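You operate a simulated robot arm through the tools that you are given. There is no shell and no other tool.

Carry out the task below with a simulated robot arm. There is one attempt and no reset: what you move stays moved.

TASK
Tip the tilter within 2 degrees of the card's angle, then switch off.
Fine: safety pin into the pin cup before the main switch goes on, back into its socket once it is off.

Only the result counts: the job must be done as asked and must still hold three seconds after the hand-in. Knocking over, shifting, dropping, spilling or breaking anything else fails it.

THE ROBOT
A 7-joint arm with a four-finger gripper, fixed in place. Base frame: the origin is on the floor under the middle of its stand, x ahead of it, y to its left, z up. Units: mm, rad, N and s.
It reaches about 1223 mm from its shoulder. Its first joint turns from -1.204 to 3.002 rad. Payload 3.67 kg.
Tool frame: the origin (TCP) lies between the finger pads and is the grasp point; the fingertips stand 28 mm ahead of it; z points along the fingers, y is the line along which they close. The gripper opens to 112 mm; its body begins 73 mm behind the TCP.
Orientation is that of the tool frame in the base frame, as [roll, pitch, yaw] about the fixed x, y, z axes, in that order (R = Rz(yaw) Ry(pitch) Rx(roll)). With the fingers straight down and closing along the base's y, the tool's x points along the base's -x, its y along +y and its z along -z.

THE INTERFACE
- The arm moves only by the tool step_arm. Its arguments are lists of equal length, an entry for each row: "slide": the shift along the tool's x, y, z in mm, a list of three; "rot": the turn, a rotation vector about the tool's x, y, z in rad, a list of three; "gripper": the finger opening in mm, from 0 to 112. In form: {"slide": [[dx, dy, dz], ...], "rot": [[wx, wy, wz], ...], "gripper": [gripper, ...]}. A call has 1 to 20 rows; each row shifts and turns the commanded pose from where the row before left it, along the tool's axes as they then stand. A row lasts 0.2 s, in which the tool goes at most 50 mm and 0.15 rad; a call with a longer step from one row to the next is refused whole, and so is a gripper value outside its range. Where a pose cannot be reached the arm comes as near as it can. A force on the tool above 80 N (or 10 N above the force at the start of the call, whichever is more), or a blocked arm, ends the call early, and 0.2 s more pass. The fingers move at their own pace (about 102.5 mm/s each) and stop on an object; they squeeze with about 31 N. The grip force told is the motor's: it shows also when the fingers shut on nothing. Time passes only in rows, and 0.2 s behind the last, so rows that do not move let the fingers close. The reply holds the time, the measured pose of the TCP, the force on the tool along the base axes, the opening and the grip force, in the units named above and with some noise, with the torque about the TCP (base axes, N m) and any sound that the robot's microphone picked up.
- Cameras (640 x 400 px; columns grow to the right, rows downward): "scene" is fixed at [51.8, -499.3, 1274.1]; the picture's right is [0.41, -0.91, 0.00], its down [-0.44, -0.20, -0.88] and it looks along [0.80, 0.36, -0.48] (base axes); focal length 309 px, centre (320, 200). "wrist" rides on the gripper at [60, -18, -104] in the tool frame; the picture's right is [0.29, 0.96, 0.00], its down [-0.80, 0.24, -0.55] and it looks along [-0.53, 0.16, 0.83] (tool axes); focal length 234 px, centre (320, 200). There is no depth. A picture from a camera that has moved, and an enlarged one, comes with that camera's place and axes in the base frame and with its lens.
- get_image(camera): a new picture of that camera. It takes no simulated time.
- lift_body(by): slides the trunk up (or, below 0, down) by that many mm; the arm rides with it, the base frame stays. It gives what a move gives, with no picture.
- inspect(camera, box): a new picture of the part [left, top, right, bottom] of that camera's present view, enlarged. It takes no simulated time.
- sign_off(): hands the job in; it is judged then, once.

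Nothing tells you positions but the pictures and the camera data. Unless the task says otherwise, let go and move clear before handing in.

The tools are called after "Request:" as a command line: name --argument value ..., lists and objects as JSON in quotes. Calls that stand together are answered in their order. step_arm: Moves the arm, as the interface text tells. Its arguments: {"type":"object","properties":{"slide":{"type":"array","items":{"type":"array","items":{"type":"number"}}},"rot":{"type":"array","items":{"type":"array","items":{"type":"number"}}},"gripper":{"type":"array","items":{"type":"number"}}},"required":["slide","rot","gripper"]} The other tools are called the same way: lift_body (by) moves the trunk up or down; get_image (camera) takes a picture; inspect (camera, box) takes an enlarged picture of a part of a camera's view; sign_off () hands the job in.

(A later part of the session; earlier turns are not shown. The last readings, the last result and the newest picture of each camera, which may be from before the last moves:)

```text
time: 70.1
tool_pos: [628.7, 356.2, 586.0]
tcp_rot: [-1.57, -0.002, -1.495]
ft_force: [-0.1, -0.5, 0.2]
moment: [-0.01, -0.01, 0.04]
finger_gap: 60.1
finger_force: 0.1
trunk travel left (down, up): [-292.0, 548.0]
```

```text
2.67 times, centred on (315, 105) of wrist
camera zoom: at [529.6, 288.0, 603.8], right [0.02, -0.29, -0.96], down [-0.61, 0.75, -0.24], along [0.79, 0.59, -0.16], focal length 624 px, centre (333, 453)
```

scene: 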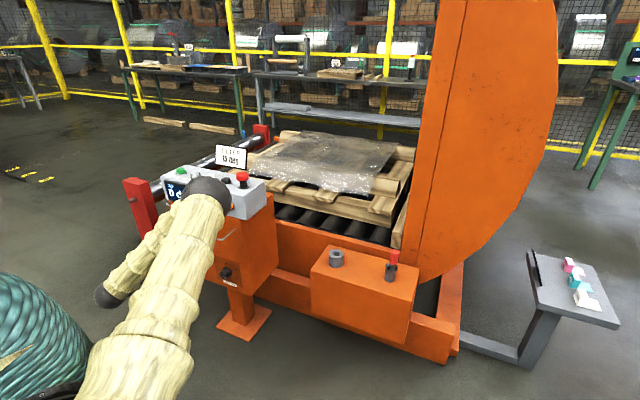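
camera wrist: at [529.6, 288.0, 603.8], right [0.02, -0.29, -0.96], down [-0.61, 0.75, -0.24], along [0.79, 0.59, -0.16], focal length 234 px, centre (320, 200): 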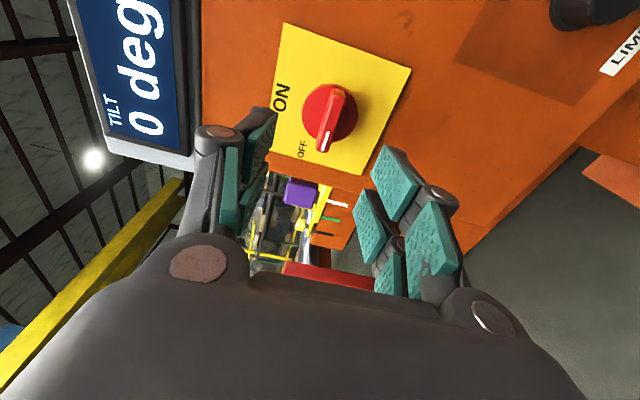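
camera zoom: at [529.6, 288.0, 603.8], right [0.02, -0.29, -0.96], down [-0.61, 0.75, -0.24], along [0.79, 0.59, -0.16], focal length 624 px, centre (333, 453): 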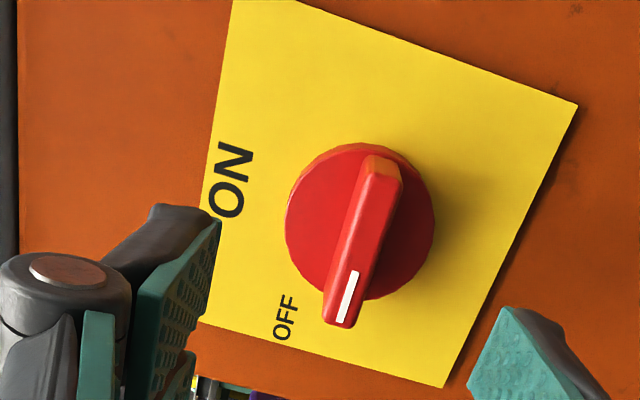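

Averaging both views, the hub axis is about +10.8 (tool x) and +7.4 (tool y) from the tool axis. I'll align and advance 66 mm so the fingers straddle the lever.

Request:
step_arm --slide '[[10.8, 7.4, 0], [0, 0, 0], [0, 0, 25], [0, 0, 25], [0, 0, 16], [0, 0, 0]]' --rot '[[0, 0, 0], [0, 0, 0], [0, 0, 0], [0, 0, 0], [0, 0, 0], [0, 0, 0]]' --gripper '[44, 44, 44, 44, 44, 44]'

Request:
get_image --camera "wrist"

Request:
inspect --camera "wrist" --box '[240, 60, 400, 260]'

```text
time: 71.5
tool_pos: [696.1, 351.1, 578.2]
tcp_rot: [-1.569, -0.001, -1.494]
ft_force: [-0.8, -0.4, -0.1]
moment: [0.01, -0.04, -0.04]
finger_gap: 44.1
finger_force: 0.1
trunk travel left (down, up): [-292.0, 548.0]
```

```text
taken
camera wrist: at [596.5, 283.2, 595.3], right [0.02, -0.29, -0.96], down [-0.61, 0.75, -0.24], along [0.79, 0.59, -0.16], focal length 234 px, centre (320, 200)
```

wrist: 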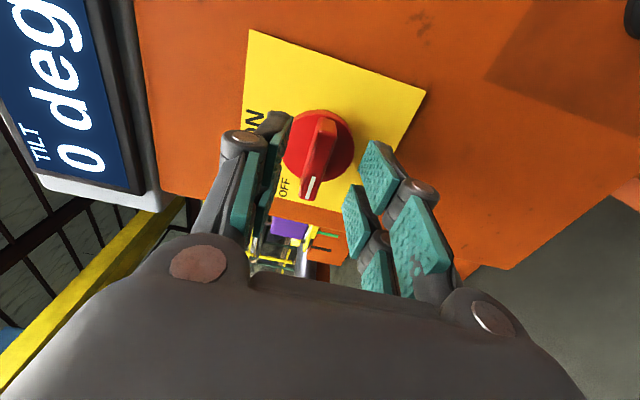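

```text
2.00 times, centred on (320, 160) of wrist
camera zoom: at [596.5, 283.2, 595.3], right [0.02, -0.29, -0.96], down [-0.61, 0.75, -0.24], along [0.79, 0.59, -0.16], focal length 468 px, centre (320, 280)
```

zoom: 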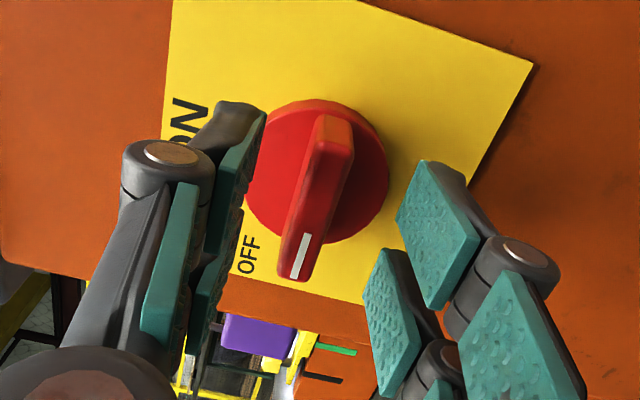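

Request:
step_arm --slide '[[0, 0, 6], [0, 0, 6], [0, 0, 0]]' --rot '[[0, 0, 0], [0, 0, 0], [0, 0, 0]]' --gripper '[44, 44, 44]'

Request:
inspect --camera "wrist" --box '[240, 60, 400, 260]'

Request:
inspect --camera "scene" --box '[130, 160, 270, 300]'

```text
time: 72.3
tool_pos: [709.5, 352.0, 578.0]
tcp_rot: [-1.57, -0.001, -1.495]
ft_force: [1.0, -0.2, 0.6]
moment: [0.03, 0.0, -0.01]
finger_gap: 44.0
finger_force: 0.0
trunk travel left (down, up): [-292.0, 548.0]
```

```text
2.00 times, centred on (320, 160) of wrist
camera zoom: at [608.4, 283.6, 596.0], right [0.02, -0.29, -0.96], down [-0.61, 0.75, -0.24], along [0.79, 0.59, -0.16], focal length 468 px, centre (320, 280)
```

zoom: 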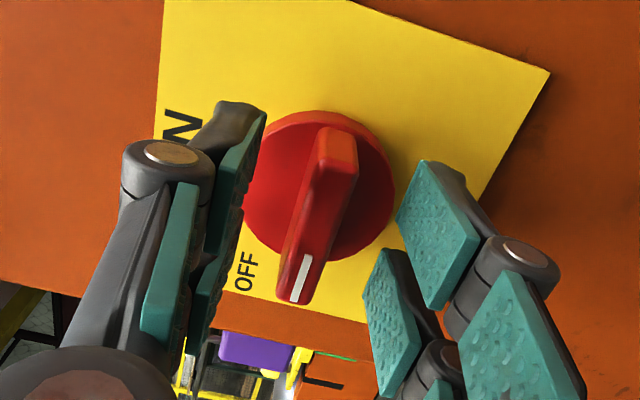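

```text
2.86 times, centred on (200, 230) of scene
camera zoom: at [51.8, -499.3, 1274.1], right [0.41, -0.91, 0.0], down [-0.44, -0.2, -0.88], along [0.8, 0.36, -0.48], focal length 883 px, centre (663, 114)
```

zoom: 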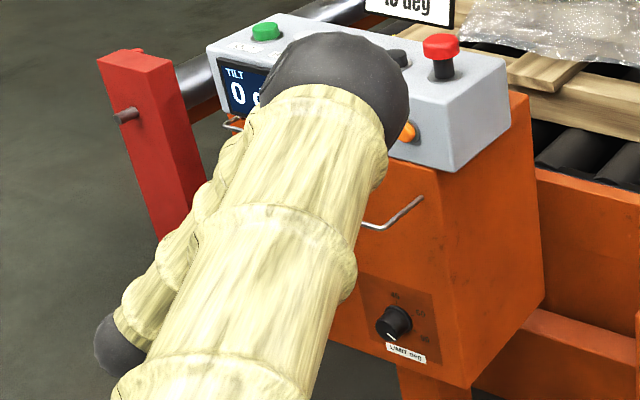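

Request:
step_arm --slide '[[0, 0, 3], [0, 0, 2], [0, 0, 0]]' --rot '[[0, 0, 0], [0, 0, 0], [0, 0, 0]]' --gripper '[44, 44, 44]'

Request:
inspect --camera "wrist" --box '[240, 80, 400, 220]'

```text
time: 73.1
tool_pos: [712.8, 352.2, 578.5]
tcp_rot: [-1.57, 0.001, -1.495]
ft_force: [0.1, 0.1, -0.8]
moment: [-0.02, 0.01, 0.0]
finger_gap: 43.8
finger_force: 0.1
trunk travel left (down, up): [-292.0, 548.0]
```

```text
2.86 times, centred on (320, 150) of wrist
camera zoom: at [613.5, 283.6, 596.0], right [0.02, -0.29, -0.96], down [-0.61, 0.75, -0.24], along [0.79, 0.59, -0.16], focal length 669 px, centre (320, 343)
```

zoom: 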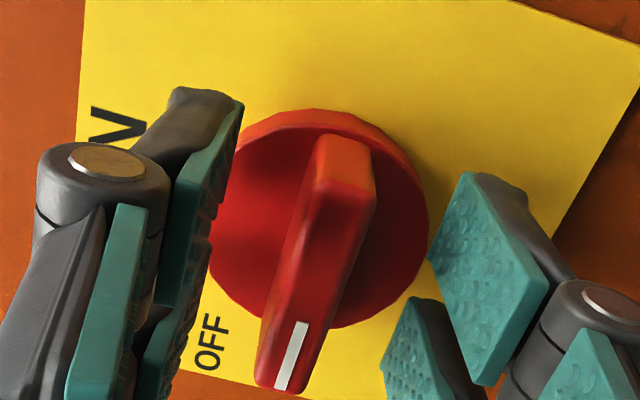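

The lever sits between the pads. I'll close on it.

Request:
step_arm --slide '[[0, 0, 0], [0, 0, 0], [0, 0, 0], [0, 0, 0]]' --rot '[[0, 0, 0], [0, 0, 0], [0, 0, 0], [0, 0, 0]]' --gripper '[30, 15, 4, 4]'

Request:
inspect --camera "wrist" --box '[240, 80, 400, 220]'

```text
time: 74.1
tool_pos: [714.9, 352.1, 579.7]
tcp_rot: [-1.568, 0.003, -1.494]
ft_force: [4.7, 3.1, 10.6]
moment: [0.04, -0.29, 0.01]
finger_gap: 12.1
finger_force: 45.1
trunk travel left (down, up): [-292.0, 548.0]
```

```text
2.86 times, centred on (320, 150) of wrist
camera zoom: at [613.6, 283.6, 597.0], right [0.02, -0.29, -0.96], down [-0.61, 0.75, -0.24], along [0.79, 0.59, -0.16], focal length 669 px, centre (320, 343)
```

zoom: 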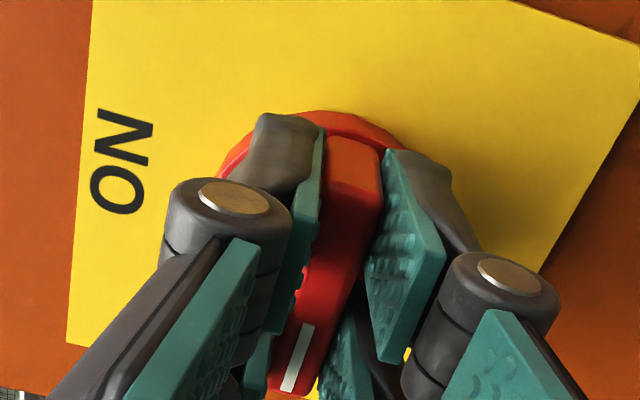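

Gripped (12 mm, 45 N). I'll nudge up 1.2 mm to relieve the side load, then start turning toward ON (positive about tool z).

Request:
step_arm --slide '[[0, -1.2, 0], [0, 0, 0], [0, 0, 0], [0, 0, 0]]' --rot '[[0, 0, 0], [0, 0, 0.1], [0, 0, 0.12], [0, 0, 0.12]]' --gripper '[4, 4, 4, 4]'

Request:
inspect --camera "wrist" --box '[240, 80, 400, 220]'

```text
time: 75.1
tool_pos: [713.0, 351.9, 578.4]
tcp_rot: [-1.571, 0.343, -1.496]
ft_force: [12.6, 3.8, 2.4]
moment: [-0.01, -0.92, 1.13]
finger_gap: 12.0
finger_force: 44.8
trunk travel left (down, up): [-292.0, 548.0]
```

```text
2.86 times, centred on (320, 150) of wrist
camera zoom: at [613.7, 281.1, 575.7], right [0.0, 0.05, -1.0], down [-0.62, 0.79, 0.04], along [0.79, 0.61, 0.03], focal length 669 px, centre (320, 343)
```

zoom: 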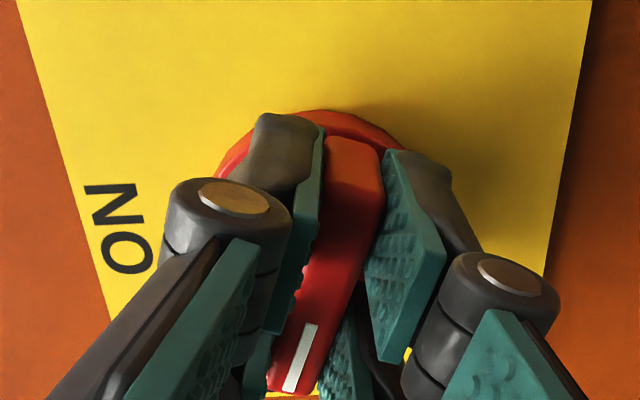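

The lever turns with the hand. Continuing.

Request:
step_arm --slide '[[0, 0, 0], [0, 0, 0], [0, 0, 0], [0, 0, 0], [0, 0, 0]]' --rot '[[0, 0, 0.123], [0, 0, 0.123], [0, 0, 0.123], [0, 0, 0.123], [0, 0, 0.123]]' --gripper '[4, 4, 4, 4, 4]'

Request:
inspect --camera "wrist" --box '[200, 60, 440, 220]'

```text
time: 76.3
tool_pos: [714.2, 352.9, 577.6]
tcp_rot: [-1.575, 0.955, -1.498]
ft_force: [10.7, 0.9, -15.9]
moment: [-0.08, -1.26, 0.11]
finger_gap: 12.7
finger_force: 44.9
trunk travel left (down, up): [-292.0, 548.0]
```

```text
2.50 times, centred on (320, 140) of wrist
camera zoom: at [612.4, 295.1, 539.5], right [-0.05, 0.61, -0.79], down [-0.6, 0.61, 0.52], along [0.8, 0.5, 0.34], focal length 585 px, centre (320, 350)
```

zoom: 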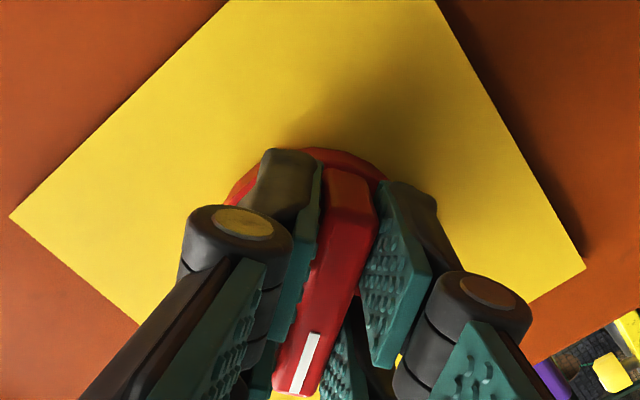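

Request:
step_arm --slide '[[0.8, 0.6, 0], [0, 0, 0], [0, 0, 0], [0, 0, 0], [0, 0, 0], [0, 0, 0]]' --rot '[[0, 0, 0.103], [0, 0, 0.103], [0, 0, 0.103], [0, 0, 0.103], [0, 0, 0.103], [0, 0, 0.103]]' --gripper '[4, 4, 4, 4, 4, 4]'

Request:
get_image --camera "wrist"

Request:
inspect --camera "scene" --box '[150, 140, 290, 230]'

```text
time: 77.7
tool_pos: [714.6, 353.7, 578.7]
tcp_rot: [1.954, 1.567, 2.031]
ft_force: [0.0, 7.5, -13.1]
moment: [-0.28, -1.03, -0.64]
finger_gap: 13.1
finger_force: 44.9
trunk travel left (down, up): [-292.0, 548.0]
```

```text
taken
camera wrist: at [610.0, 327.5, 518.0], right [-0.08, 0.96, -0.28], down [-0.57, 0.19, 0.8], along [0.82, 0.22, 0.53], focal length 234 px, centre (320, 200)
```

wrist: 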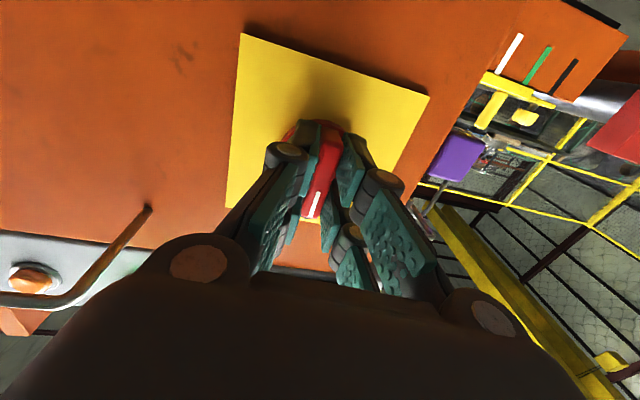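

```text
4.44 times, centred on (220, 185) of scene
camera zoom: at [51.8, -499.3, 1274.1], right [0.41, -0.91, 0.0], down [-0.44, -0.2, -0.88], along [0.8, 0.36, -0.48], focal length 1374 px, centre (764, 267)
```

zoom: 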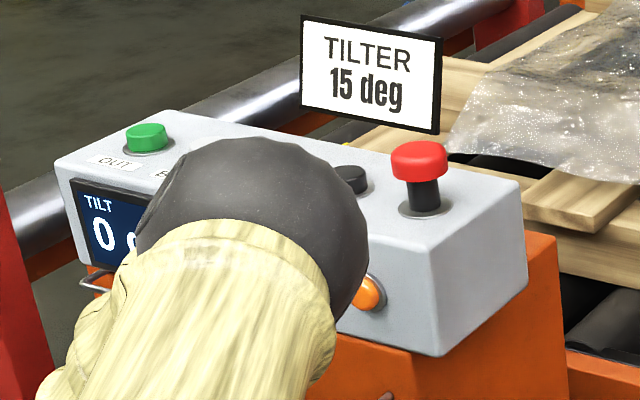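

The lever is upright with its mark toward ON. I'll open the fingers and wait out the slow release.

Request:
step_arm --slide '[[0, 0, 0], [0, 0, 0], [0, 0, 0], [0, 0, 0], [0, 0, 0], [0, 0, 0], [0, 0, 0], [0, 0, 0], [0, 0, 0], [0, 0, 0], [0, 0, 0], [0, 0, 0], [0, 0, 0], [0, 0, 0], [0, 0, 0], [0, 0, 0], [0, 0, 0], [0, 0, 0], [0, 0, 0], [0, 0, 0]]' --rot '[[0, 0, 0], [0, 0, 0], [0, 0, 0], [0, 0, 0], [0, 0, 0], [0, 0, 0], [0, 0, 0], [0, 0, 0], [0, 0, 0], [0, 0, 0], [0, 0, 0], [0, 0, 0], [0, 0, 0], [0, 0, 0], [0, 0, 0], [0, 0, 0], [0, 0, 0], [0, 0, 0], [0, 0, 0], [0, 0, 0]]' --gripper '[44, 44, 44, 44, 44, 44, 44, 44, 44, 44, 44, 44, 44, 44, 44, 44, 44, 44, 44, 44]'

Request:
inspect --camera "wrist" --box '[220, 30, 440, 230]'

```text
time: 81.9
tool_pos: [714.0, 353.6, 578.7]
tcp_rot: [1.754, 1.567, 1.828]
ft_force: [-0.2, -0.2, 1.1]
moment: [0.0, 0.01, -0.01]
finger_gap: 44.2
finger_force: 0.1
trunk travel left (down, up): [-292.0, 548.0]
```

```text
2.00 times, centred on (330, 130) of wrist
camera zoom: at [610.4, 326.3, 518.8], right [-0.07, 0.96, -0.29], down [-0.57, 0.19, 0.8], along [0.82, 0.22, 0.53], focal length 468 px, centre (300, 340)
```

zoom: 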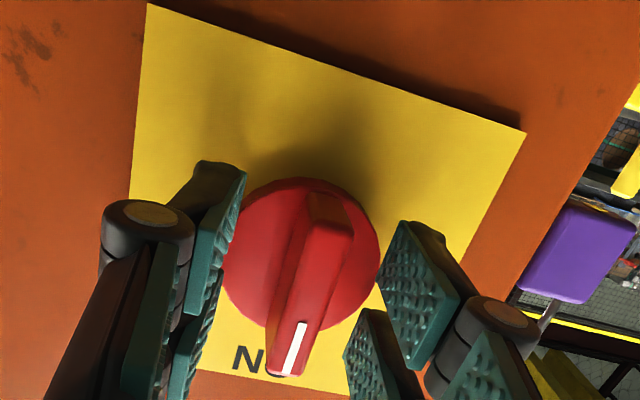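

Released, and the lever points at ON. I'll back away and look at the panel.

Request:
step_arm --slide '[[0, 0, -30], [0, 0, -40], [0, 0, -40], [0, 0, 0]]' --rot '[[0, 0, 0], [0, 0, 0], [0, 0, 0], [0, 0, 0]]' --gripper '[44, 44, 44, 44]'

Request:
get_image --camera "wrist"

Request:
inspect --camera "wrist" --box '[230, 10, 400, 190]'

Request:
get_image --camera "scene"

```text
time: 82.9
tool_pos: [604.0, 344.8, 579.3]
tcp_rot: [1.665, 1.568, 1.739]
ft_force: [-1.2, -0.2, -0.5]
moment: [0.0, -0.01, 0.0]
finger_gap: 44.3
finger_force: 0.0
trunk travel left (down, up): [-292.0, 548.0]
```

```text
taken
camera wrist: at [500.9, 316.9, 518.2], right [-0.07, 0.96, -0.29], down [-0.57, 0.19, 0.8], along [0.82, 0.22, 0.53], focal length 234 px, centre (320, 200)
```

wrist: 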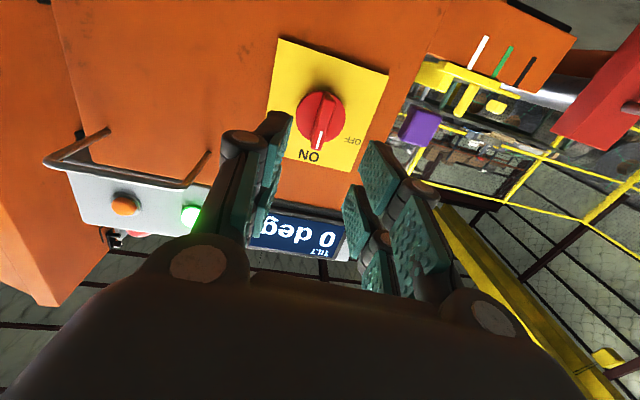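

```text
2.22 times, centred on (315, 100) of wrist
camera zoom: at [500.9, 316.9, 518.2], right [-0.07, 0.96, -0.29], down [-0.57, 0.19, 0.8], along [0.82, 0.22, 0.53], focal length 520 px, centre (331, 422)
```

zoom: 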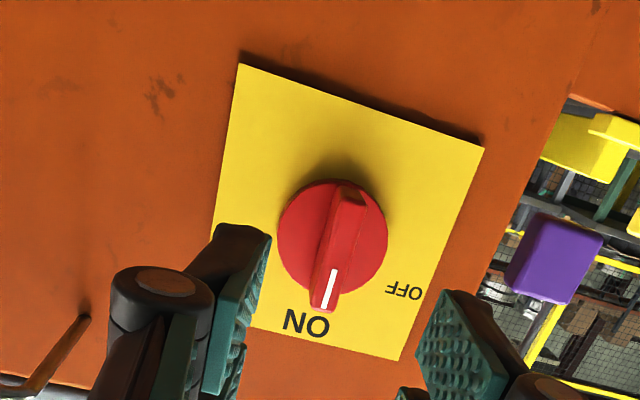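

```text
taken
```

scene: 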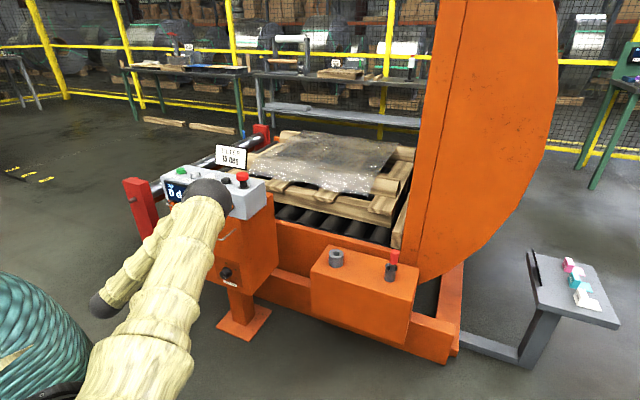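

The green lamp is lit, so power is on and the display reads 0 deg. Next I'll raise the trunk to get the hand above the console and turn the fingers down toward the TIP button.

Request:
lift_body --by 400

Request:
step_arm --slide '[[-10, -25, 40], [-10, -25, 40], [-10, -25, 30], [0, -25, 0]]' --rot '[[0, 0, 0], [0, 0, 0], [0, 0, 0], [0, 0, 0]]' --gripper '[20, 0, 0, 0]'

```text
time: 86.8
tool_pos: [605.0, 343.6, 977.2]
tcp_rot: [1.771, 1.567, 1.846]
ft_force: [0.6, 0.1, -0.2]
moment: [0.02, 0.01, 0.02]
finger_gap: 44.1
finger_force: 0.0
trunk travel left (down, up): [-692.0, 148.0]
```

```text
time: 87.8
tool_pos: [722.7, 250.0, 1008.5]
tcp_rot: [1.72, 1.567, 1.797]
ft_force: [0.8, 0.1, 0.3]
moment: [-0.02, -0.01, 0.01]
finger_gap: 0.0
finger_force: 30.9
trunk travel left (down, up): [-692.0, 148.0]
```

Request:
step_arm --slide '[[0, 0, 0], [0, 0, 0], [0, 0, 0], [0, 0, 0], [0, 0, 0], [0, 0, 0], [0, 0, 0], [0, 0, 0], [0, 0, 0], [0, 0, 0], [0, 0, 0], [0, 0, 0]]' --rot '[[0, 0.15, 0], [0, 0.15, 0], [0, 0.15, 0], [0, 0.15, 0], [0, 0.15, 0], [0, 0.15, 0], [0, 0.15, 0], [0, 0.15, 0], [0, 0.15, 0], [0, 0.15, 0], [0, 0.0708, 0], [0, 0, 0]]' --gripper '[0, 0, 0, 0, 0, 0, 0, 0, 0, 0, 0, 0]'

Request:
get_image --camera "wrist"

Request:
get_image --camera "scene"

```text
time: 90.4
tool_pos: [722.1, 251.5, 1009.1]
tcp_rot: [3.138, -0.002, -3.065]
ft_force: [0.1, 0.1, -0.2]
moment: [0.02, -0.01, -0.03]
finger_gap: 0.2
finger_force: 31.1
trunk travel left (down, up): [-692.0, 148.0]
```

```text
taken
camera wrist: at [662.9, 228.4, 1111.9], right [-0.36, 0.93, 0.0], down [0.78, 0.3, 0.55], along [0.52, 0.2, -0.83], focal length 234 px, centre (320, 200)
```

wrist: 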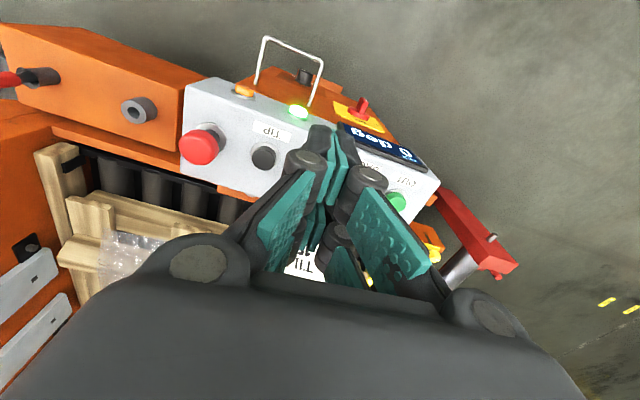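

```text
taken
```

scene: 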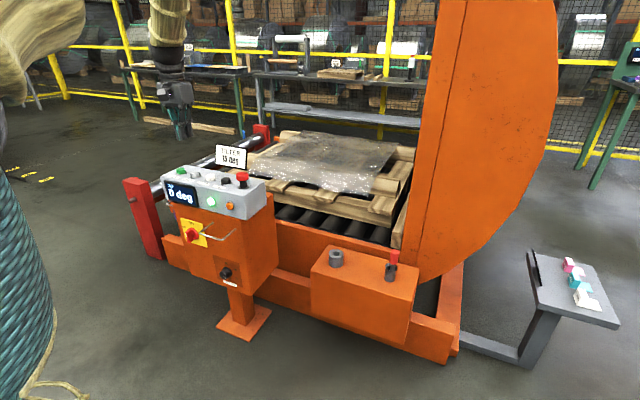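

The arm no longer blocks the scene camera's view of the display. I'll zoom in to fix the TIP button position precisely.

Request:
inspect --camera "wrist" --box '[170, 60, 330, 200]'

Request:
inspect --camera "scene" --box '[150, 130, 290, 218]'

```text
2.86 times, centred on (250, 130) of wrist
camera zoom: at [662.9, 228.4, 1111.9], right [-0.36, 0.93, 0.0], down [0.78, 0.3, 0.55], along [0.52, 0.2, -0.83], focal length 669 px, centre (520, 400)
```

zoom: 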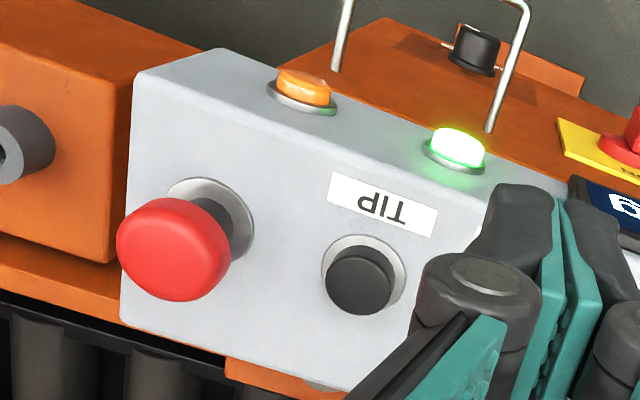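

```text
4.55 times, centred on (220, 174) of scene
camera zoom: at [51.8, -499.3, 1274.1], right [0.41, -0.91, 0.0], down [-0.44, -0.2, -0.88], along [0.8, 0.36, -0.48], focal length 1405 px, centre (774, 318)
```

zoom: 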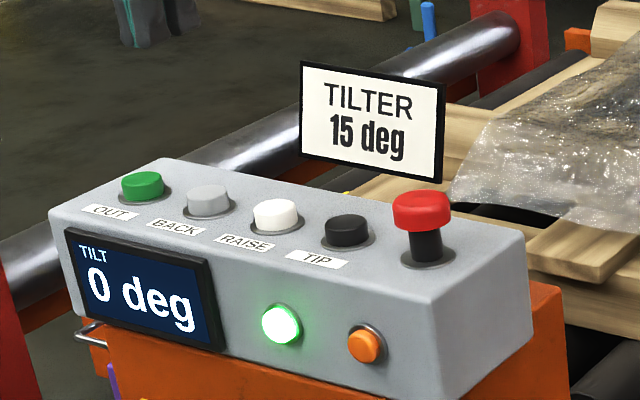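

TIP is at about (812, 204, 816) and the E-stop is 73 mm to its right with enough clearance. I'll move above TIP with the fingers closed.

Request:
step_arm --slide '[[-28.9, -18, 0], [-28.9, -18, 0], [-28.9, -18, 0], [0, 0, 45], [0, 0, 45], [0, 0, 45], [0, 0, 0]]' --rot '[[0, 0, 0], [0, 0, 0], [0, 0, 0], [0, 0, 0], [0, 0, 0], [0, 0, 0], [0, 0, 0]]' --gripper '[0, 0, 0, 0, 0, 0, 0]'

Request:
get_image --camera "wrist"

Request:
inspect --camera "scene" --box '[150, 110, 290, 218]'

```text
time: 92.0
tool_pos: [812.1, 205.0, 873.0]
tcp_rot: [3.139, 0.001, -3.065]
ft_force: [0.2, 0.1, -0.3]
moment: [0.05, -0.03, 0.02]
finger_gap: 0.0
finger_force: 30.7
trunk travel left (down, up): [-692.0, 148.0]
```

```text
taken
camera wrist: at [752.2, 181.9, 976.4], right [-0.36, 0.93, 0.0], down [0.78, 0.3, 0.56], along [0.52, 0.2, -0.83], focal length 234 px, centre (320, 200)
```

wrist: 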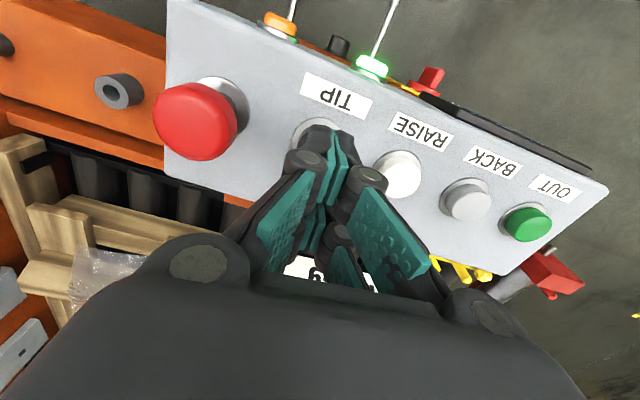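

```text
3.70 times, centred on (220, 164) of scene
camera zoom: at [51.8, -499.3, 1274.1], right [0.41, -0.91, 0.0], down [-0.44, -0.2, -0.88], along [0.8, 0.36, -0.48], focal length 1145 px, centre (690, 333)
```

zoom: 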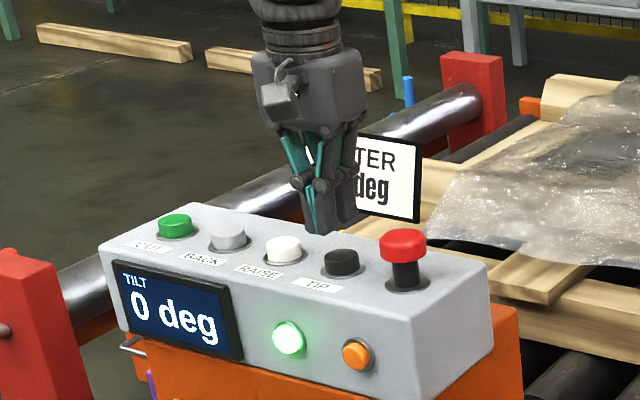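

Request:
inspect --camera "scene" --box '[205, 140, 265, 200]'

Request:
inspect --camera "wrist" --box '[250, 80, 410, 220]'

```text
6.67 times, centred on (235, 170) of scene
camera zoom: at [51.8, -499.3, 1274.1], right [0.41, -0.91, 0.0], down [-0.44, -0.2, -0.88], along [0.8, 0.36, -0.48], focal length 2061 px, centre (887, 400)
```

zoom: 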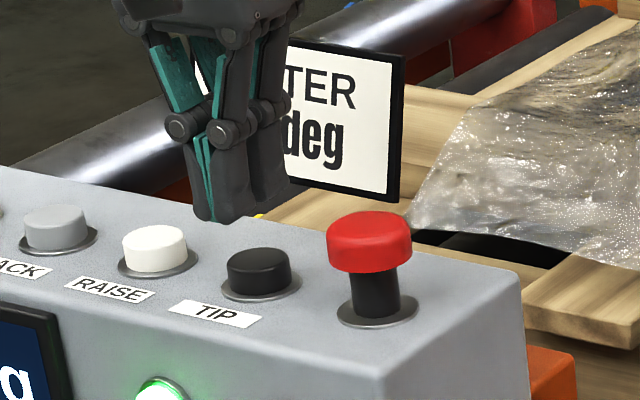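

```text
2.86 times, centred on (330, 150) of wrist
camera zoom: at [752.2, 181.9, 976.4], right [-0.36, 0.93, 0.0], down [0.78, 0.3, 0.56], along [0.52, 0.2, -0.83], focal length 669 px, centre (291, 343)
```

zoom: 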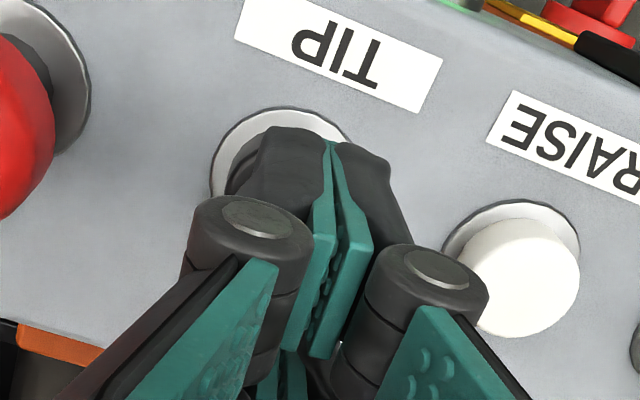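

The fingertips are centred over TIP within about 2 mm. I'll lower to just above the cap.

Request:
step_arm --slide '[[0, -1, 12], [0, 0, 10], [0, 0, 0]]' --rot '[[0, 0, 0], [0, 0, 0], [0, 0, 0]]' --gripper '[0, 0, 0]'

Request:
inspect --camera "scene" --box '[205, 140, 265, 200]'

```text
time: 92.8
tool_pos: [811.4, 205.1, 851.7]
tcp_rot: [3.136, -0.001, -3.064]
ft_force: [-0.6, 0.4, -0.3]
moment: [0.02, 0.01, 0.0]
finger_gap: 0.1
finger_force: 30.9
trunk travel left (down, up): [-692.0, 148.0]
```

```text
6.67 times, centred on (235, 170) of scene
camera zoom: at [51.8, -499.3, 1274.1], right [0.41, -0.91, 0.0], down [-0.44, -0.2, -0.88], along [0.8, 0.36, -0.48], focal length 2061 px, centre (887, 400)
```

zoom: 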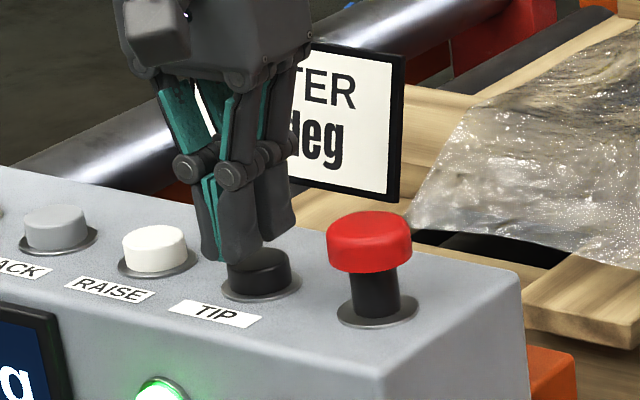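

Geometry matches: the tips are about 8 mm above the cap. I'll press down in small steps, watching force and display.

Request:
step_arm --slide '[[0, 0, 5], [0, 0, 2.5]]' --rot '[[0, 0, 0], [0, 0, 0]]' --gripper '[0, 0]'

Request:
inspect --camera "scene" --box '[150, 130, 290, 218]'

```text
time: 93.4
tool_pos: [812.0, 204.7, 843.2]
tcp_rot: [3.14, -0.001, -3.064]
ft_force: [0.0, -0.3, 0.4]
moment: [0.01, -0.02, 0.0]
finger_gap: 0.0
finger_force: 30.7
trunk travel left (down, up): [-692.0, 148.0]
```

```text
4.55 times, centred on (220, 174) of scene
camera zoom: at [51.8, -499.3, 1274.1], right [0.41, -0.91, 0.0], down [-0.44, -0.2, -0.88], along [0.8, 0.36, -0.48], focal length 1405 px, centre (774, 318)
```

zoom: 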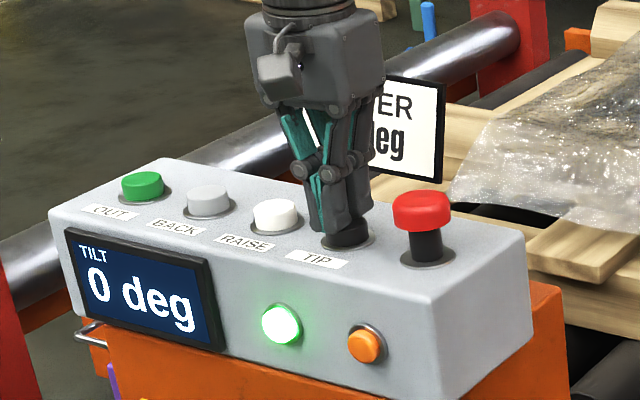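

Request:
step_arm --slide '[[0, 0, 2]]' --rot '[[0, 0, 0]]' --gripper '[0]'

Request:
inspect --camera "scene" --box '[150, 130, 290, 218]'

```text
time: 93.8
tool_pos: [812.4, 205.1, 841.6]
tcp_rot: [3.136, 0.001, -3.067]
ft_force: [1.2, 0.3, 0.1]
moment: [0.02, -0.04, -0.01]
finger_gap: 0.0
finger_force: 31.0
trunk travel left (down, up): [-692.0, 148.0]
```

```text
4.55 times, centred on (220, 174) of scene
camera zoom: at [51.8, -499.3, 1274.1], right [0.41, -0.91, 0.0], down [-0.44, -0.2, -0.88], along [0.8, 0.36, -0.48], focal length 1405 px, centre (774, 318)
```

zoom: 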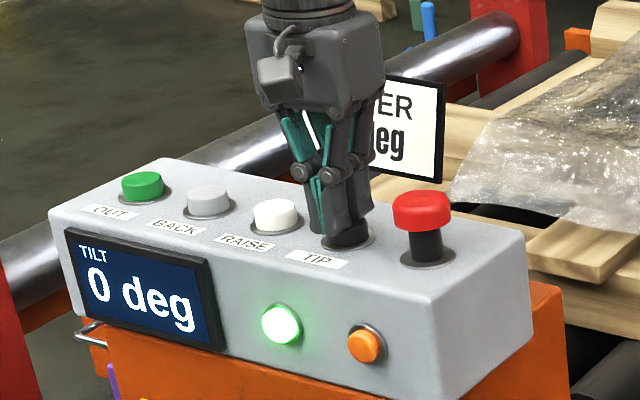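

Request:
step_arm --slide '[[0, 0, 2]]' --rot '[[0, 0, 0]]' --gripper '[0]'

Request:
inspect --camera "scene" --box '[150, 130, 290, 218]'

```text
time: 94.2
tool_pos: [812.7, 204.0, 840.3]
tcp_rot: [3.138, 0.001, -3.065]
ft_force: [0.2, -0.1, 1.2]
moment: [-0.01, -0.01, 0.0]
finger_gap: 6.1
finger_force: 35.7
trunk travel left (down, up): [-692.0, 148.0]
```

```text
4.55 times, centred on (220, 174) of scene
camera zoom: at [51.8, -499.3, 1274.1], right [0.41, -0.91, 0.0], down [-0.44, -0.2, -0.88], along [0.8, 0.36, -0.48], focal length 1405 px, centre (774, 318)
```

zoom: 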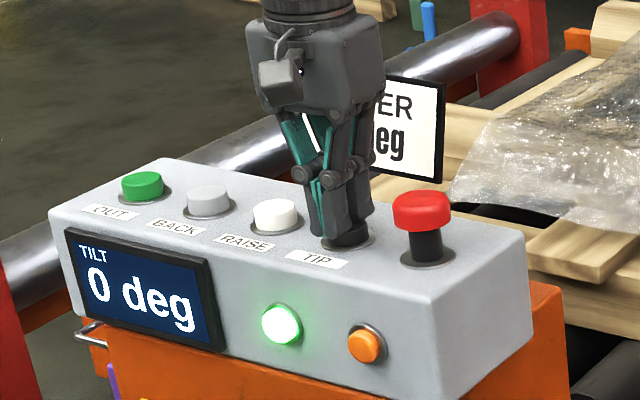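

Request:
step_arm --slide '[[0, 0, 1.5]]' --rot '[[0, 0, 0]]' --gripper '[0]'

Request:
inspect --camera "scene" --box '[150, 130, 290, 218]'

Request:
inspect --camera "scene" --box '[205, 140, 265, 200]'

```text
time: 94.6
tool_pos: [812.9, 205.1, 838.5]
tcp_rot: [3.137, 0.0, -3.066]
ft_force: [0.0, 2.1, 1.8]
moment: [0.02, -0.01, -0.01]
finger_gap: 6.2
finger_force: 35.7
trunk travel left (down, up): [-692.0, 148.0]
```

```text
4.55 times, centred on (220, 174) of scene
camera zoom: at [51.8, -499.3, 1274.1], right [0.41, -0.91, 0.0], down [-0.44, -0.2, -0.88], along [0.8, 0.36, -0.48], focal length 1405 px, centre (774, 318)
```

zoom: 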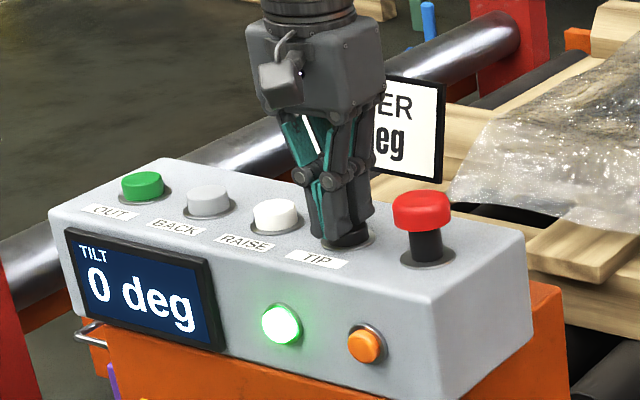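

```text
6.67 times, centred on (235, 170) of scene
camera zoom: at [51.8, -499.3, 1274.1], right [0.41, -0.91, 0.0], down [-0.44, -0.2, -0.88], along [0.8, 0.36, -0.48], focal length 2061 px, centre (887, 400)
```

zoom: 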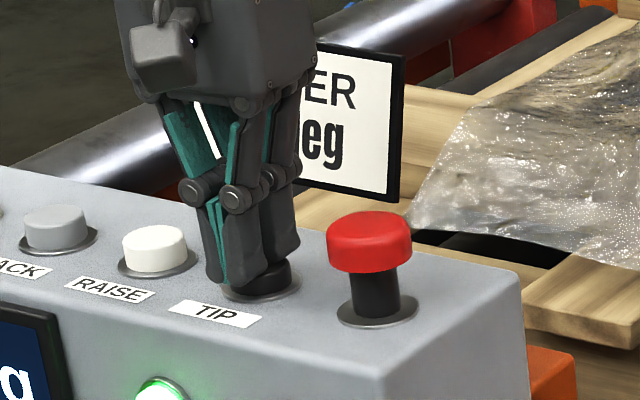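

Request:
step_arm --slide '[[0, 0, 1.5]]' --rot '[[0, 0, 0]]' --gripper '[0]'

Request:
inspect --camera "scene" --box '[150, 130, 290, 218]'

```text
time: 95.0
tool_pos: [811.4, 205.0, 836.0]
tcp_rot: [3.138, 0.0, -3.064]
ft_force: [0.7, 1.9, 3.4]
moment: [0.03, -0.02, -0.01]
finger_gap: 6.5
finger_force: 35.6
trunk travel left (down, up): [-692.0, 148.0]
```

```text
4.55 times, centred on (220, 174) of scene
camera zoom: at [51.8, -499.3, 1274.1], right [0.41, -0.91, 0.0], down [-0.44, -0.2, -0.88], along [0.8, 0.36, -0.48], focal length 1405 px, centre (774, 318)
```

zoom: 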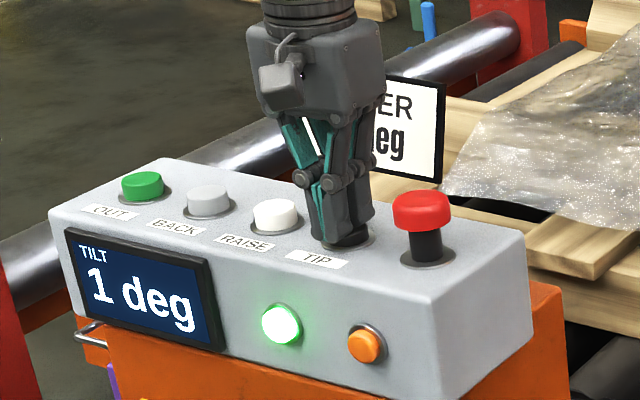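

The tilter has started: the display shows 1 deg. I'll hold for a short time to learn the rate.

Request:
step_arm --slide '[[0, 0, 0]]' --rot '[[0, 0, 0]]' --gripper '[0]'

Request:
inspect --camera "scene" --box '[150, 130, 290, 218]'

```text
time: 95.4
tool_pos: [812.2, 205.3, 837.0]
tcp_rot: [3.138, -0.001, -3.065]
ft_force: [1.3, 1.1, 3.0]
moment: [0.05, -0.04, 0.02]
finger_gap: 6.2
finger_force: 35.8
trunk travel left (down, up): [-692.0, 148.0]
```

```text
4.55 times, centred on (220, 174) of scene
camera zoom: at [51.8, -499.3, 1274.1], right [0.41, -0.91, 0.0], down [-0.44, -0.2, -0.88], along [0.8, 0.36, -0.48], focal length 1405 px, centre (774, 318)
```

zoom: 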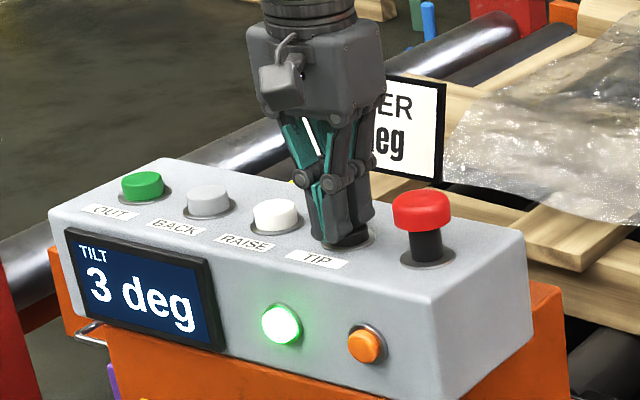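

Request:
step_arm --slide '[[0, 0, 0], [0, 0, 0], [0, 0, 0]]' --rot '[[0, 0, 0], [0, 0, 0], [0, 0, 0]]' --gripper '[0, 0, 0]'

Request:
inspect --camera "scene" --box '[150, 130, 290, 218]'

Request:
get_image --camera "scene"

```text
time: 96.2
tool_pos: [812.2, 205.2, 836.4]
tcp_rot: [3.139, 0.0, -3.065]
ft_force: [-0.1, 1.4, 2.7]
moment: [0.0, -0.02, -0.01]
finger_gap: 6.0
finger_force: 35.7
trunk travel left (down, up): [-692.0, 148.0]
```

```text
4.55 times, centred on (220, 174) of scene
camera zoom: at [51.8, -499.3, 1274.1], right [0.41, -0.91, 0.0], down [-0.44, -0.2, -0.88], along [0.8, 0.36, -0.48], focal length 1405 px, centre (774, 318)
```

zoom: 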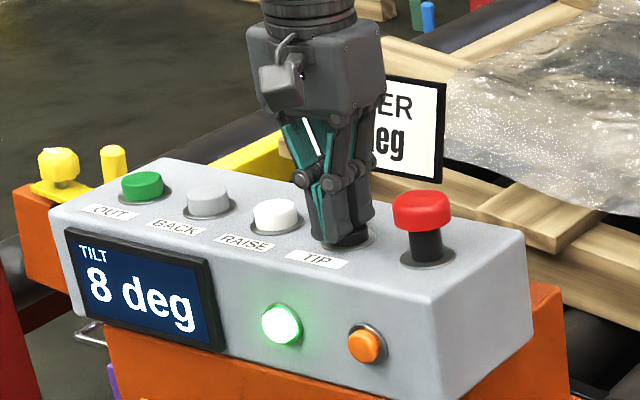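

```text
taken
```

scene: 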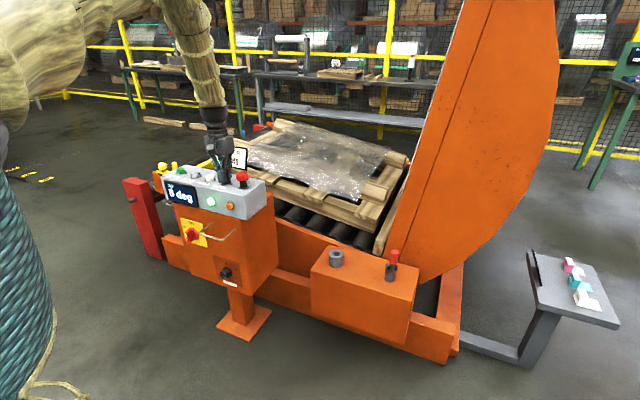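

The rate is about 6°/s. I'll hold 0.4 s more, then release to see whether it coasts.

Request:
step_arm --slide '[[0, 0, 0], [0, 0, 0], [0, 0, -5]]' --rot '[[0, 0, 0], [0, 0, 0], [0, 0, 0]]' --gripper '[0, 0, 0]'

Request:
inspect --camera "scene" --box '[150, 130, 290, 218]'

```text
time: 97.0
tool_pos: [811.1, 203.9, 840.3]
tcp_rot: [3.138, 0.001, -3.066]
ft_force: [-0.1, 0.3, 0.2]
moment: [0.02, 0.01, 0.0]
finger_gap: 0.2
finger_force: 35.3
trunk travel left (down, up): [-692.0, 148.0]
```

```text
4.55 times, centred on (220, 174) of scene
camera zoom: at [51.8, -499.3, 1274.1], right [0.41, -0.91, 0.0], down [-0.44, -0.2, -0.88], along [0.8, 0.36, -0.48], focal length 1405 px, centre (774, 318)
```

zoom: 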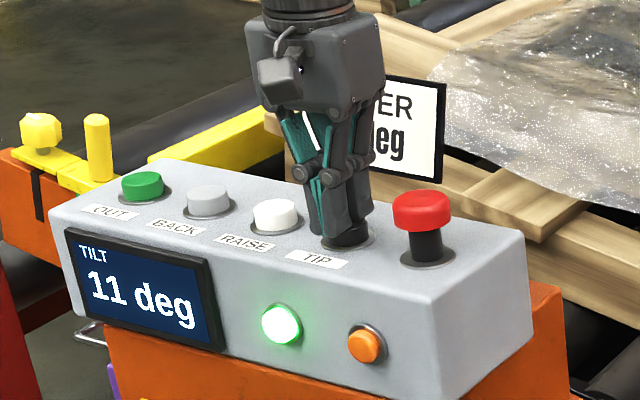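

Request:
step_arm --slide '[[0, 0, 0], [0, 0, 0]]' --rot '[[0, 0, 0], [0, 0, 0]]' --gripper '[0, 0]'

Request:
inspect --camera "scene" --box '[150, 130, 290, 218]'

```text
time: 97.6
tool_pos: [812.0, 203.9, 840.3]
tcp_rot: [3.139, 0.001, -3.065]
ft_force: [0.3, 0.0, 0.4]
moment: [-0.03, 0.01, 0.02]
finger_gap: 0.0
finger_force: 35.1
trunk travel left (down, up): [-692.0, 148.0]
```

```text
4.55 times, centred on (220, 174) of scene
camera zoom: at [51.8, -499.3, 1274.1], right [0.41, -0.91, 0.0], down [-0.44, -0.2, -0.88], along [0.8, 0.36, -0.48], focal length 1405 px, centre (774, 318)
```

zoom: 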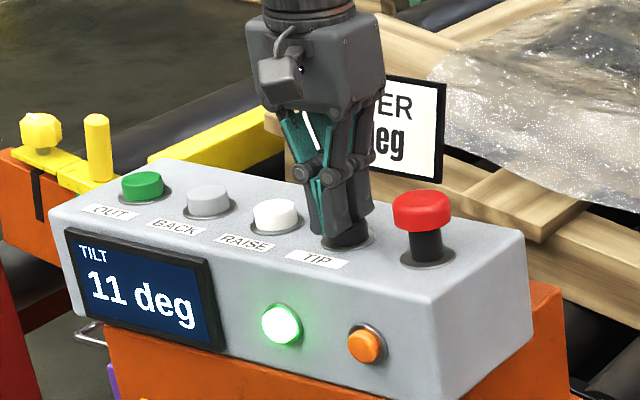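

Stable at 11 deg with no coasting. I need about 4° more, so a press of roughly 0.6 s.

Request:
step_arm --slide '[[0, 0, 5], [0, 0, 0], [0, 0, 0], [0, 0, -5]]' --rot '[[0, 0, 0], [0, 0, 0], [0, 0, 0], [0, 0, 0]]' --gripper '[0, 0, 0, 0]'

Request:
inspect --camera "scene" --box '[150, 130, 290, 218]'

```text
time: 98.6
tool_pos: [812.8, 204.5, 841.3]
tcp_rot: [3.138, -0.001, -3.065]
ft_force: [0.7, -0.2, -0.7]
moment: [-0.01, 0.0, 0.0]
finger_gap: 0.1
finger_force: 35.9
trunk travel left (down, up): [-692.0, 148.0]
heard: click
```

```text
4.55 times, centred on (220, 174) of scene
camera zoom: at [51.8, -499.3, 1274.1], right [0.41, -0.91, 0.0], down [-0.44, -0.2, -0.88], along [0.8, 0.36, -0.48], focal length 1405 px, centre (774, 318)
```

zoom: 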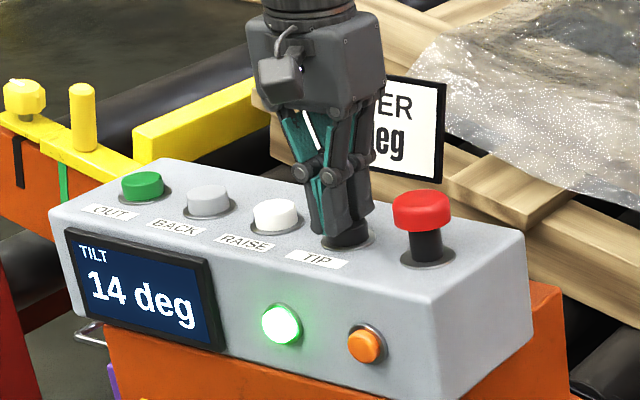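

14 deg on the display; a click was heard. One short tap should bring it to about 15.

Request:
step_arm --slide '[[0, 0, 5], [0, 0, -5]]' --rot '[[0, 0, 0], [0, 0, 0]]' --gripper '[0, 0]'

Request:
inspect --camera "scene" --box '[150, 130, 290, 218]'

Request:
get_image --camera "scene"

```text
time: 99.2
tool_pos: [812.2, 204.1, 840.5]
tcp_rot: [3.137, -0.001, -3.064]
ft_force: [0.5, 0.2, -0.1]
moment: [0.02, 0.01, -0.02]
finger_gap: 0.2
finger_force: 36.0
trunk travel left (down, up): [-692.0, 148.0]
```

```text
4.55 times, centred on (220, 174) of scene
camera zoom: at [51.8, -499.3, 1274.1], right [0.41, -0.91, 0.0], down [-0.44, -0.2, -0.88], along [0.8, 0.36, -0.48], focal length 1405 px, centre (774, 318)
```

zoom: 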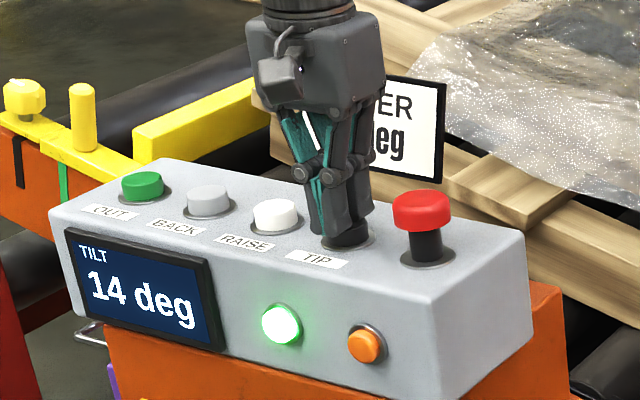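

```text
taken
```

scene: 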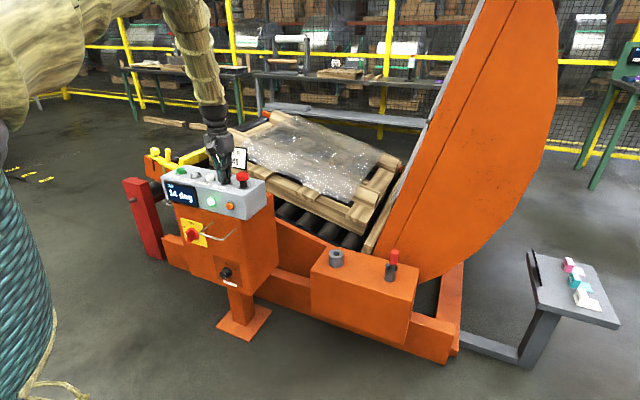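

The short tap was too shallow to trigger. I'll tap slightly deeper.

Request:
step_arm --slide '[[0, 0, 7], [0, 0, -7]]' --rot '[[0, 0, 0], [0, 0, 0]]' --gripper '[0, 0]'

Request:
inspect --camera "scene" --box '[150, 130, 290, 218]'

```text
time: 99.8
tool_pos: [811.3, 203.4, 841.6]
tcp_rot: [3.139, 0.001, -3.066]
ft_force: [-1.1, 0.0, -0.3]
moment: [-0.01, -0.02, 0.0]
finger_gap: 0.0
finger_force: 36.2
trunk travel left (down, up): [-692.0, 148.0]
heard: click
```

```text
4.55 times, centred on (220, 174) of scene
camera zoom: at [51.8, -499.3, 1274.1], right [0.41, -0.91, 0.0], down [-0.44, -0.2, -0.88], along [0.8, 0.36, -0.48], focal length 1405 px, centre (774, 318)
```

zoom: 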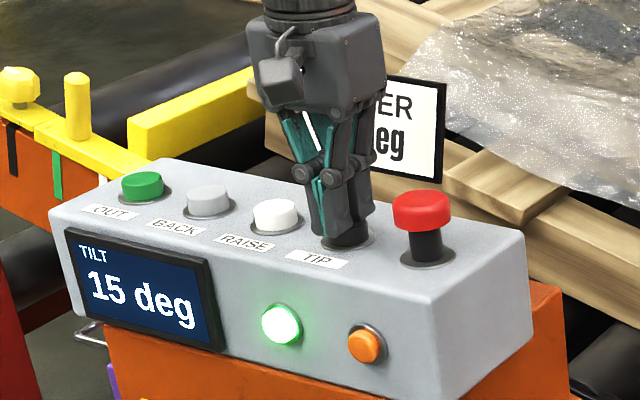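

The display reads 15 deg. I'll cross-check the true tilt from the rocker plate in the scene view before switching off.

Request:
inspect --camera "scene" --box '[340, 0, 580, 290]'

Request:
get_image --camera "scene"

```text
1.38 times, centred on (460, 145) of scene
camera zoom: at [51.8, -499.3, 1274.1], right [0.41, -0.91, 0.0], down [-0.44, -0.2, -0.88], along [0.8, 0.36, -0.48], focal length 426 px, centre (127, 276)
```

zoom: 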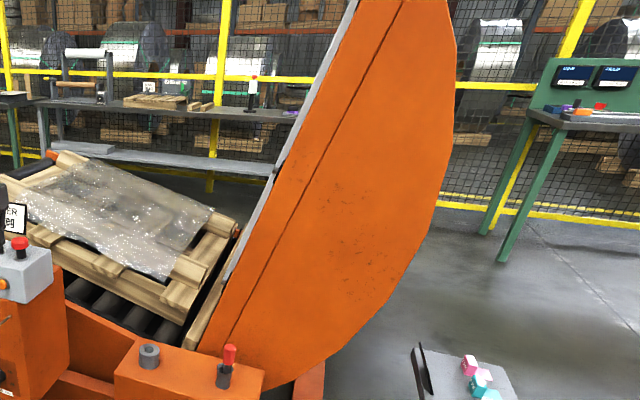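

```text
taken
```

scene: 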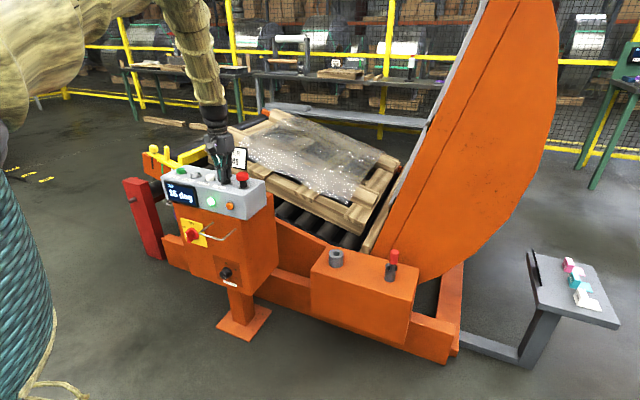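

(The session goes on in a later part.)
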